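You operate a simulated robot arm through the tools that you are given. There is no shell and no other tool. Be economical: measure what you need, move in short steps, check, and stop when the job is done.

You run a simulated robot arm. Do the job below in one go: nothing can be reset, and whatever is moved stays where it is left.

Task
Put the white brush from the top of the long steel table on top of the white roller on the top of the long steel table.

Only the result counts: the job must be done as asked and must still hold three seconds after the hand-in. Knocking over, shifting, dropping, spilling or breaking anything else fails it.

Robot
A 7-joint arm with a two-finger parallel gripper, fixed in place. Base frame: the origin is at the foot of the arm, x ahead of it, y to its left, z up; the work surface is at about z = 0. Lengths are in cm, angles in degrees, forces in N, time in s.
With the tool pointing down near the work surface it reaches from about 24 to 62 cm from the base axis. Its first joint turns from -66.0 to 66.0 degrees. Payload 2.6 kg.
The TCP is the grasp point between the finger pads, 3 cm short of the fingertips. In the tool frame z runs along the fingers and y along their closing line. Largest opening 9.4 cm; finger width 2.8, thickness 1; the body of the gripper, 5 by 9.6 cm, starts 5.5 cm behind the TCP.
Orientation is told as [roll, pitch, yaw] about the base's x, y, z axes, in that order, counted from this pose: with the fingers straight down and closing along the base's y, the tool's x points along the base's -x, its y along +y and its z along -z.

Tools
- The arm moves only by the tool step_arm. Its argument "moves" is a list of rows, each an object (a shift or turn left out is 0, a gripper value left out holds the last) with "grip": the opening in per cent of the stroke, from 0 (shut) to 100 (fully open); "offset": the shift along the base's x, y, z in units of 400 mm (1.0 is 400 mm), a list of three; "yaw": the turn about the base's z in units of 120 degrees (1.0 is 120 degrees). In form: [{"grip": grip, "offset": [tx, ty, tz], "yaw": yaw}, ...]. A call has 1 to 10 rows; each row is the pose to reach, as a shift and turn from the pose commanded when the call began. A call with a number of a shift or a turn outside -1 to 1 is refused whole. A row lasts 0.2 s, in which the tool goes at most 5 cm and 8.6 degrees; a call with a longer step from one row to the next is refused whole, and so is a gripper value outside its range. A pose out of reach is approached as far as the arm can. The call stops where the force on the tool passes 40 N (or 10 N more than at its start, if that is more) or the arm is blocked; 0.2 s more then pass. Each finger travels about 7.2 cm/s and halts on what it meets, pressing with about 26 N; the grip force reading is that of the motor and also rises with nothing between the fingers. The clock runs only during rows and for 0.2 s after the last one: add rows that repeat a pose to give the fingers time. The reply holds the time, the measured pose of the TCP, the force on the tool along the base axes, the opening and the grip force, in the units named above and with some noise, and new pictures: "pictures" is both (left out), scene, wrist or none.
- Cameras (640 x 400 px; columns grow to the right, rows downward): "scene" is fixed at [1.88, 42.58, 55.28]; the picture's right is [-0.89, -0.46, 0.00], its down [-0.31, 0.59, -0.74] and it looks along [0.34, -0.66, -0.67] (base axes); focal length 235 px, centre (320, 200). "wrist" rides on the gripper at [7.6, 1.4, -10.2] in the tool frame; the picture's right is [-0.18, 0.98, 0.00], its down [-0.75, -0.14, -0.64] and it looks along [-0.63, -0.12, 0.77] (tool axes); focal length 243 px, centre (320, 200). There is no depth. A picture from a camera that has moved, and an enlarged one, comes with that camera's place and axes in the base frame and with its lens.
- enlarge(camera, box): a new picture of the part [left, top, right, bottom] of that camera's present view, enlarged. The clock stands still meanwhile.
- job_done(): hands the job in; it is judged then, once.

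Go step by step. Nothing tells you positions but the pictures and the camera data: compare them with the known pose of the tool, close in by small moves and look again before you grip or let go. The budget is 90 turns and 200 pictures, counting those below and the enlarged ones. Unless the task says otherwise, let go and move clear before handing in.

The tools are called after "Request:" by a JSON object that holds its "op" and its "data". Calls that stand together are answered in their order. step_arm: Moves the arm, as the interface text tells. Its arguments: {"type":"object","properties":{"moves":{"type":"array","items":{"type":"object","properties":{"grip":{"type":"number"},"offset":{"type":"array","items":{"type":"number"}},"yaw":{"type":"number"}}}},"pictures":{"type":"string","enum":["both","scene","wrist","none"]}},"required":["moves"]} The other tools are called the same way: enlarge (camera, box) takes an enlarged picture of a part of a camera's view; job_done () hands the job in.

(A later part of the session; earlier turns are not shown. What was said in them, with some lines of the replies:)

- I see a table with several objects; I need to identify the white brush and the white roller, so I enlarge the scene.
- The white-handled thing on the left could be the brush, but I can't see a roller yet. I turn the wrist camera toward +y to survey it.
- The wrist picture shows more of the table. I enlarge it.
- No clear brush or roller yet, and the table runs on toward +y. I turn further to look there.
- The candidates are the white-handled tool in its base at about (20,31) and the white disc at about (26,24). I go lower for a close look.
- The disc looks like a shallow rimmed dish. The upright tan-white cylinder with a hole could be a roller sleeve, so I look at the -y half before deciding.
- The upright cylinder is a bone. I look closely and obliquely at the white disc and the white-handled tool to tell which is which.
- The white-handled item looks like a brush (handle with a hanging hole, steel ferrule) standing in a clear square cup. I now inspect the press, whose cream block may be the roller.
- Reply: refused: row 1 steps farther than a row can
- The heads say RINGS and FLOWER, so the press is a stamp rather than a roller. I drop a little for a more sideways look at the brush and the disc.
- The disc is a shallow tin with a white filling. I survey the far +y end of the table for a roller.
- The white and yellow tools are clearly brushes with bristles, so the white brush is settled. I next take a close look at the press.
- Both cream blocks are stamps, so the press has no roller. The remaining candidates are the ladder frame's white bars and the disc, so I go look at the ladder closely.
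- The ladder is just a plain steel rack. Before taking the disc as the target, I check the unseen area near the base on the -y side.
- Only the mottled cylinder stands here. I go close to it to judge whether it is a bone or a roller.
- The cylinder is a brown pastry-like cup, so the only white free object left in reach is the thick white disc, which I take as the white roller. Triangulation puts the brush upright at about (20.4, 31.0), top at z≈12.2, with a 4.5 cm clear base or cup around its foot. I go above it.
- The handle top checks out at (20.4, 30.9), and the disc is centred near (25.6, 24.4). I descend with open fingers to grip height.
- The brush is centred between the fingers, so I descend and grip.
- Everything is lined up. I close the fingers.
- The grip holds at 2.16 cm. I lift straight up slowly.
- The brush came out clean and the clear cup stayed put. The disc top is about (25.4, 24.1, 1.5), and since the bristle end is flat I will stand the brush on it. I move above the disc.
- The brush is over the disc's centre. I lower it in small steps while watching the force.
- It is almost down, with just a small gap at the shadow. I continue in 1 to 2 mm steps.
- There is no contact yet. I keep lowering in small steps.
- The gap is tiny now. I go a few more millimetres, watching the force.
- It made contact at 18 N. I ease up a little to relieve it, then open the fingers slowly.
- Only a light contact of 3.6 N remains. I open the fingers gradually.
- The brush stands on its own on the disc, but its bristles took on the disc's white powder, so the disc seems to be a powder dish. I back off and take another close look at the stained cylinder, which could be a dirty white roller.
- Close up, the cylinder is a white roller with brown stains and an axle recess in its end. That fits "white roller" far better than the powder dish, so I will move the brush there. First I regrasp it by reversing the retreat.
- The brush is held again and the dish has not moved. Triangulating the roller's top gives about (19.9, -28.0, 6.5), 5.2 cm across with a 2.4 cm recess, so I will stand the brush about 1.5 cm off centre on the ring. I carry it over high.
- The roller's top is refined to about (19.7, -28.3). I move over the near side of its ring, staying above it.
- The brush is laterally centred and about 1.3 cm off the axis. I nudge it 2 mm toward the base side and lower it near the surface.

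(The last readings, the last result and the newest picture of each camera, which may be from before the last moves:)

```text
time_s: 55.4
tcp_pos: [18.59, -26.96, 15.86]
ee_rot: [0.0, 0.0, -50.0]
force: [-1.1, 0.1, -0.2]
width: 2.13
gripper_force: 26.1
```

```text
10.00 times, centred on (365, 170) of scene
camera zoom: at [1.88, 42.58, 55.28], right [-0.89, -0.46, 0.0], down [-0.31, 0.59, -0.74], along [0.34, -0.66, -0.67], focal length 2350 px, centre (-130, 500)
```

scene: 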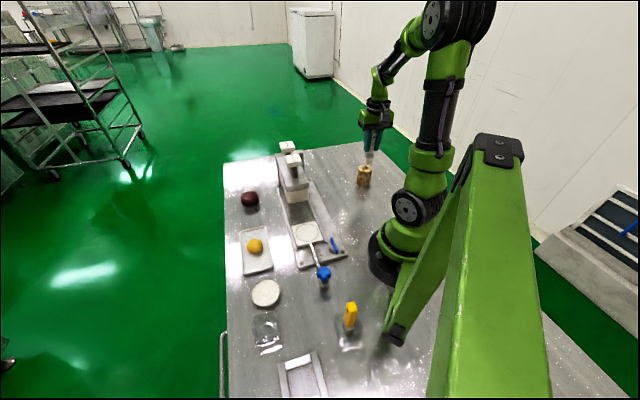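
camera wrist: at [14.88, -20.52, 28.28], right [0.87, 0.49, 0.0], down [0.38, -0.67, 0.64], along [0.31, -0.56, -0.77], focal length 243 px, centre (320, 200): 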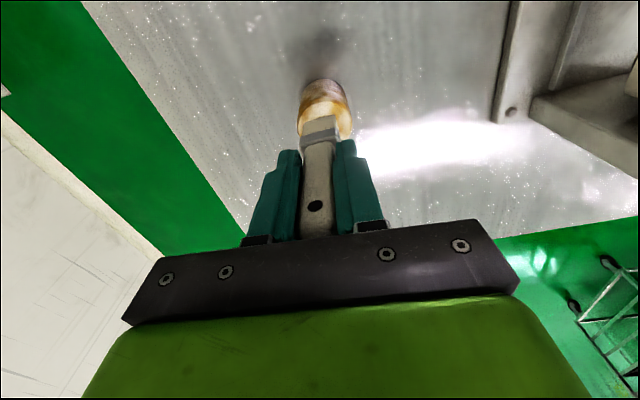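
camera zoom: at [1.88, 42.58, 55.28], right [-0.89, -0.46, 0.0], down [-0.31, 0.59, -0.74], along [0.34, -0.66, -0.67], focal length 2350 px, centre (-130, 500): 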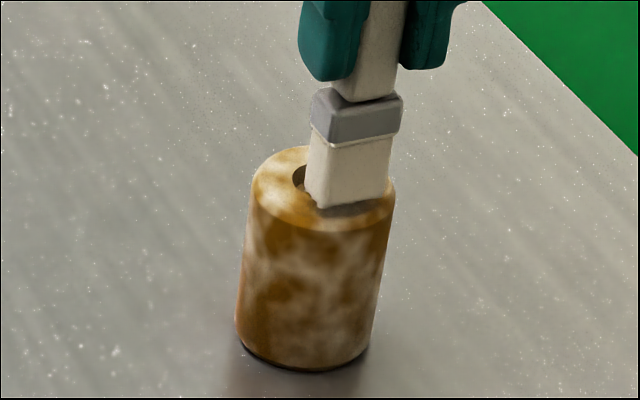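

The brush looks about 3 to 4 mm too far to one side, so I correct by roughly (+0.4, +0.1) cm and lower a little more.

Request:
{"op": "step_arm", "data": {"moves": [{"offset": [0.01, 0.002, 0]}, {"offset": [0.01, 0.002, -0.01]}, {"offset": [0.01, 0.002, -0.018]}, {"offset": [0.01, 0.002, -0.018]}], "pictures": "none"}}

Request:
{"op": "enlarge", "data": {"camera": "wrist", "box": [260, 60, 380, 180]}}

Request:
{"op": "enlarge", "data": {"camera": "scene", "box": [350, 155, 380, 185]}}

```text
time_s: 56.4
tcp_pos: [19.12, -27.04, 15.22]
ee_rot: [0.0, -0.4, -50.0]
force: [-0.1, 1.1, 21.4]
width: 2.14
gripper_force: 25.9
```

```text
3.33 times, centred on (320, 120) of wrist
camera zoom: at [15.28, -20.35, 25.46], right [0.87, 0.49, 0.0], down [0.37, -0.67, 0.65], along [0.32, -0.56, -0.76], focal length 809 px, centre (320, 467)
```

zoom: 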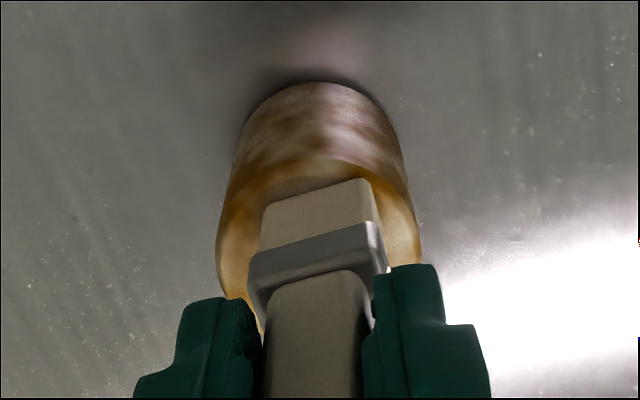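

```text
13.33 times, centred on (365, 170) of scene
camera zoom: at [1.87, 42.59, 55.27], right [-0.89, -0.46, 0.0], down [-0.31, 0.59, -0.74], along [0.34, -0.66, -0.67], focal length 3133 px, centre (-280, 600)
```

zoom: 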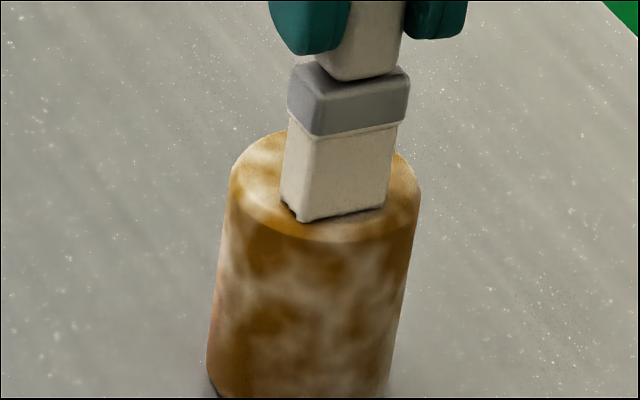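

The brush is in contact (21 N), and from the recess position in the earlier picture it sits about 1 cm off the axis, well supported on the ring. I ease the load before releasing.

Request:
{"op": "step_arm", "data": {"moves": [{"offset": [0, 0, 0.002]}, {"offset": [0, 0, 0.0035]}, {"offset": [0, 0, 0.0035]}], "pictures": "none"}}

```text
time_s: 57.2
tcp_pos: [19.06, -26.96, 15.24]
ee_rot: [0.0, 0.1, -50.0]
force: [1.1, -1.0, 7.2]
width: 2.12
gripper_force: 25.9
```

Request:
{"op": "step_arm", "data": {"moves": [{"offset": [0, 0, 0.001]}, {"offset": [0, 0, 0.001]}], "pictures": "none"}}

Request:
{"op": "enlarge", "data": {"camera": "scene", "box": [350, 145, 380, 185]}}

```text
time_s: 57.8
tcp_pos: [18.94, -26.96, 15.28]
ee_rot: [0.1, 0.1, -50.1]
force: [0.6, 0.5, 0.0]
width: 2.12
gripper_force: 25.8
```

```text
10.00 times, centred on (365, 165) of scene
camera zoom: at [1.88, 42.58, 55.28], right [-0.89, -0.46, 0.0], down [-0.31, 0.59, -0.74], along [0.34, -0.66, -0.67], focal length 2350 px, centre (-130, 550)
```

zoom: 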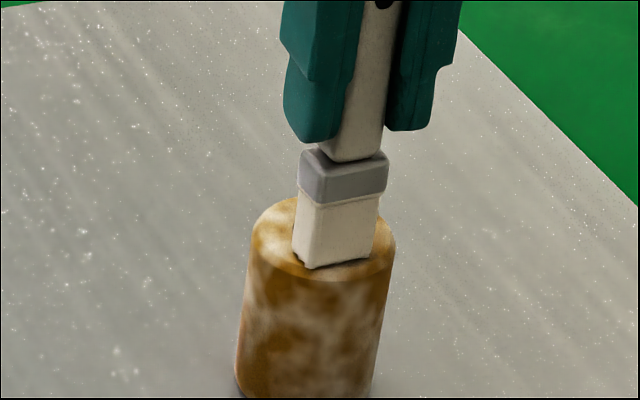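

It rests square on the ring with almost no load. I open gradually.

Request:
{"op": "step_arm", "data": {"moves": [{"grip": 24}, {"grip": 26}, {"grip": 29}, {"grip": 33}, {"grip": 38}, {"grip": 44}, {"grip": 52}, {"grip": 62}, {"grip": 80}, {"grip": 100}]}}

Request:
{"op": "enlarge", "data": {"camera": "scene", "box": [350, 140, 380, 190]}}

```text
time_s: 60.0
tcp_pos: [19.05, -26.97, 15.3]
ee_rot: [0.1, 0.0, -50.0]
force: [-0.4, 0.5, 0.5]
width: 9.4
gripper_force: 0.0
camera wrist: at [15.26, -20.29, 25.59], right [0.87, 0.49, 0.0], down [0.38, -0.67, 0.64], along [0.31, -0.56, -0.77], focal length 243 px, centre (320, 200)
```

scene: 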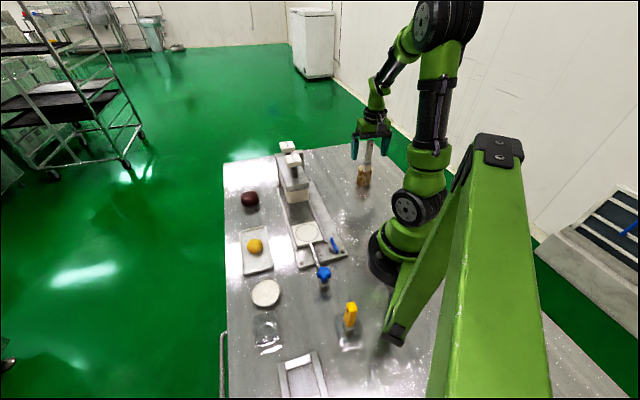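
wrist: 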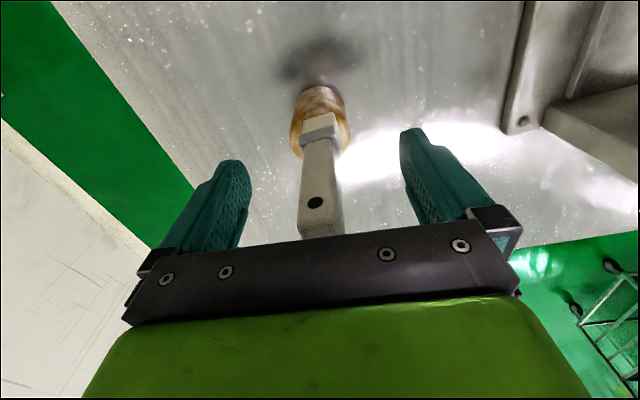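

```text
8.00 times, centred on (365, 165) of scene
camera zoom: at [1.88, 42.58, 55.28], right [-0.89, -0.46, 0.0], down [-0.31, 0.59, -0.74], along [0.34, -0.66, -0.67], focal length 1880 px, centre (-40, 480)
```

zoom: 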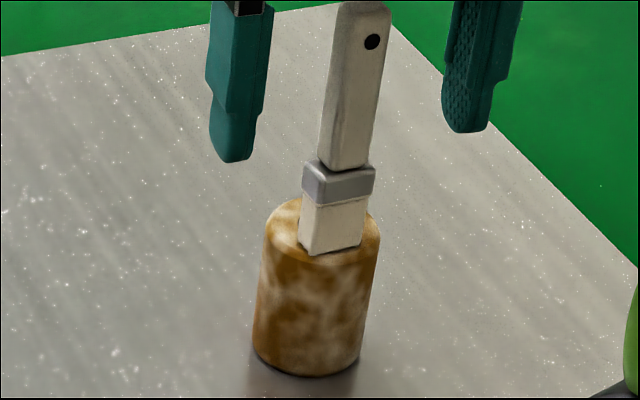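

The brush stands by itself on the roller. I retreat straight up, well clear, and wait.

Request:
{"op": "step_arm", "data": {"moves": [{"offset": [0, 0, 0.06]}, {"offset": [0, 0, 0.14]}, {"offset": [0, 0, 0.24]}, {"offset": [0, 0, 0.34]}, {"offset": [0, 0.02, 0.42]}, {"offset": [0.06, 0.1, 0.42]}, {"offset": [0.12, 0.18, 0.42]}, {"offset": [0.12, 0.18, 0.42]}, {"offset": [0.12, 0.18, 0.42]}]}}

Request:
{"op": "enlarge", "data": {"camera": "scene", "box": [350, 140, 380, 190]}}

```text
time_s: 62.0
tcp_pos: [23.87, -19.76, 32.09]
ee_rot: [0.0, 0.1, -49.9]
force: [-0.6, 1.3, 0.4]
width: 9.4
gripper_force: 0.0
camera wrist: at [20.04, -13.14, 42.41], right [0.87, 0.49, 0.0], down [0.38, -0.67, 0.64], along [0.31, -0.56, -0.77], focal length 243 px, centre (320, 200)
```

scene: 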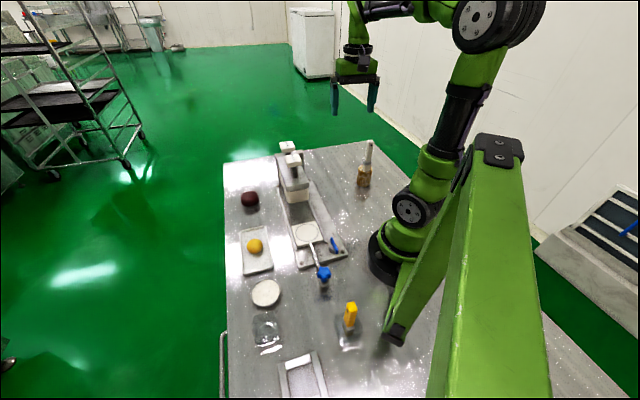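
wrist: 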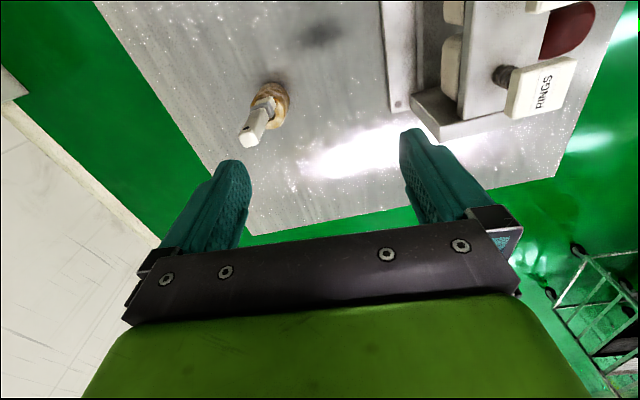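

```text
8.00 times, centred on (365, 165) of scene
camera zoom: at [1.88, 42.58, 55.28], right [-0.89, -0.46, 0.0], down [-0.31, 0.59, -0.74], along [0.34, -0.66, -0.67], focal length 1880 px, centre (-40, 480)
```

zoom: 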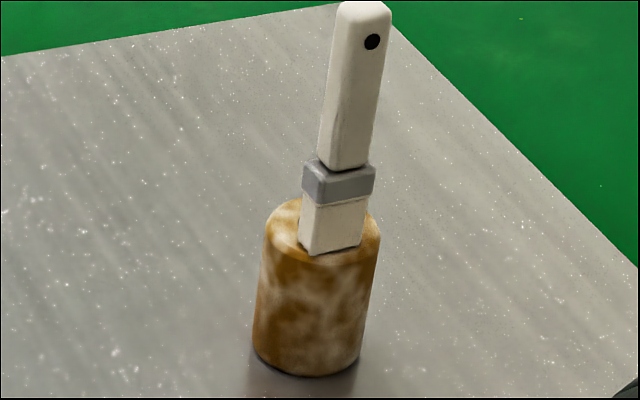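

The brush stands steady on the roller, nothing else has moved, and the arm is clear. I hand the job in.

Request:
{"op": "job_done", "data": {}}

```text
The job is handed in.
```

I stood the white brush upright on the stained cylinder near the back corner of the table and handed the job in. No roller was clearly marked, so taking that cylinder as the "white roller" is my judgement.

- **Choice of roller:** The cylinder is white with brown stains and has an axle-like recess in its end. I first took the round white dish for the roller and stood the brush there, then moved it to the cylinder.
- **Brush:** Its bristles picked up white powder from that dish.
- **Stability:** The brush stood unchanged on the cylinder for about two seconds after release, until the last picture before the hand-in.
- **Other objects:** The dish, the clear cup the brush came from and everything else on the table looked unmoved in the last pictures.
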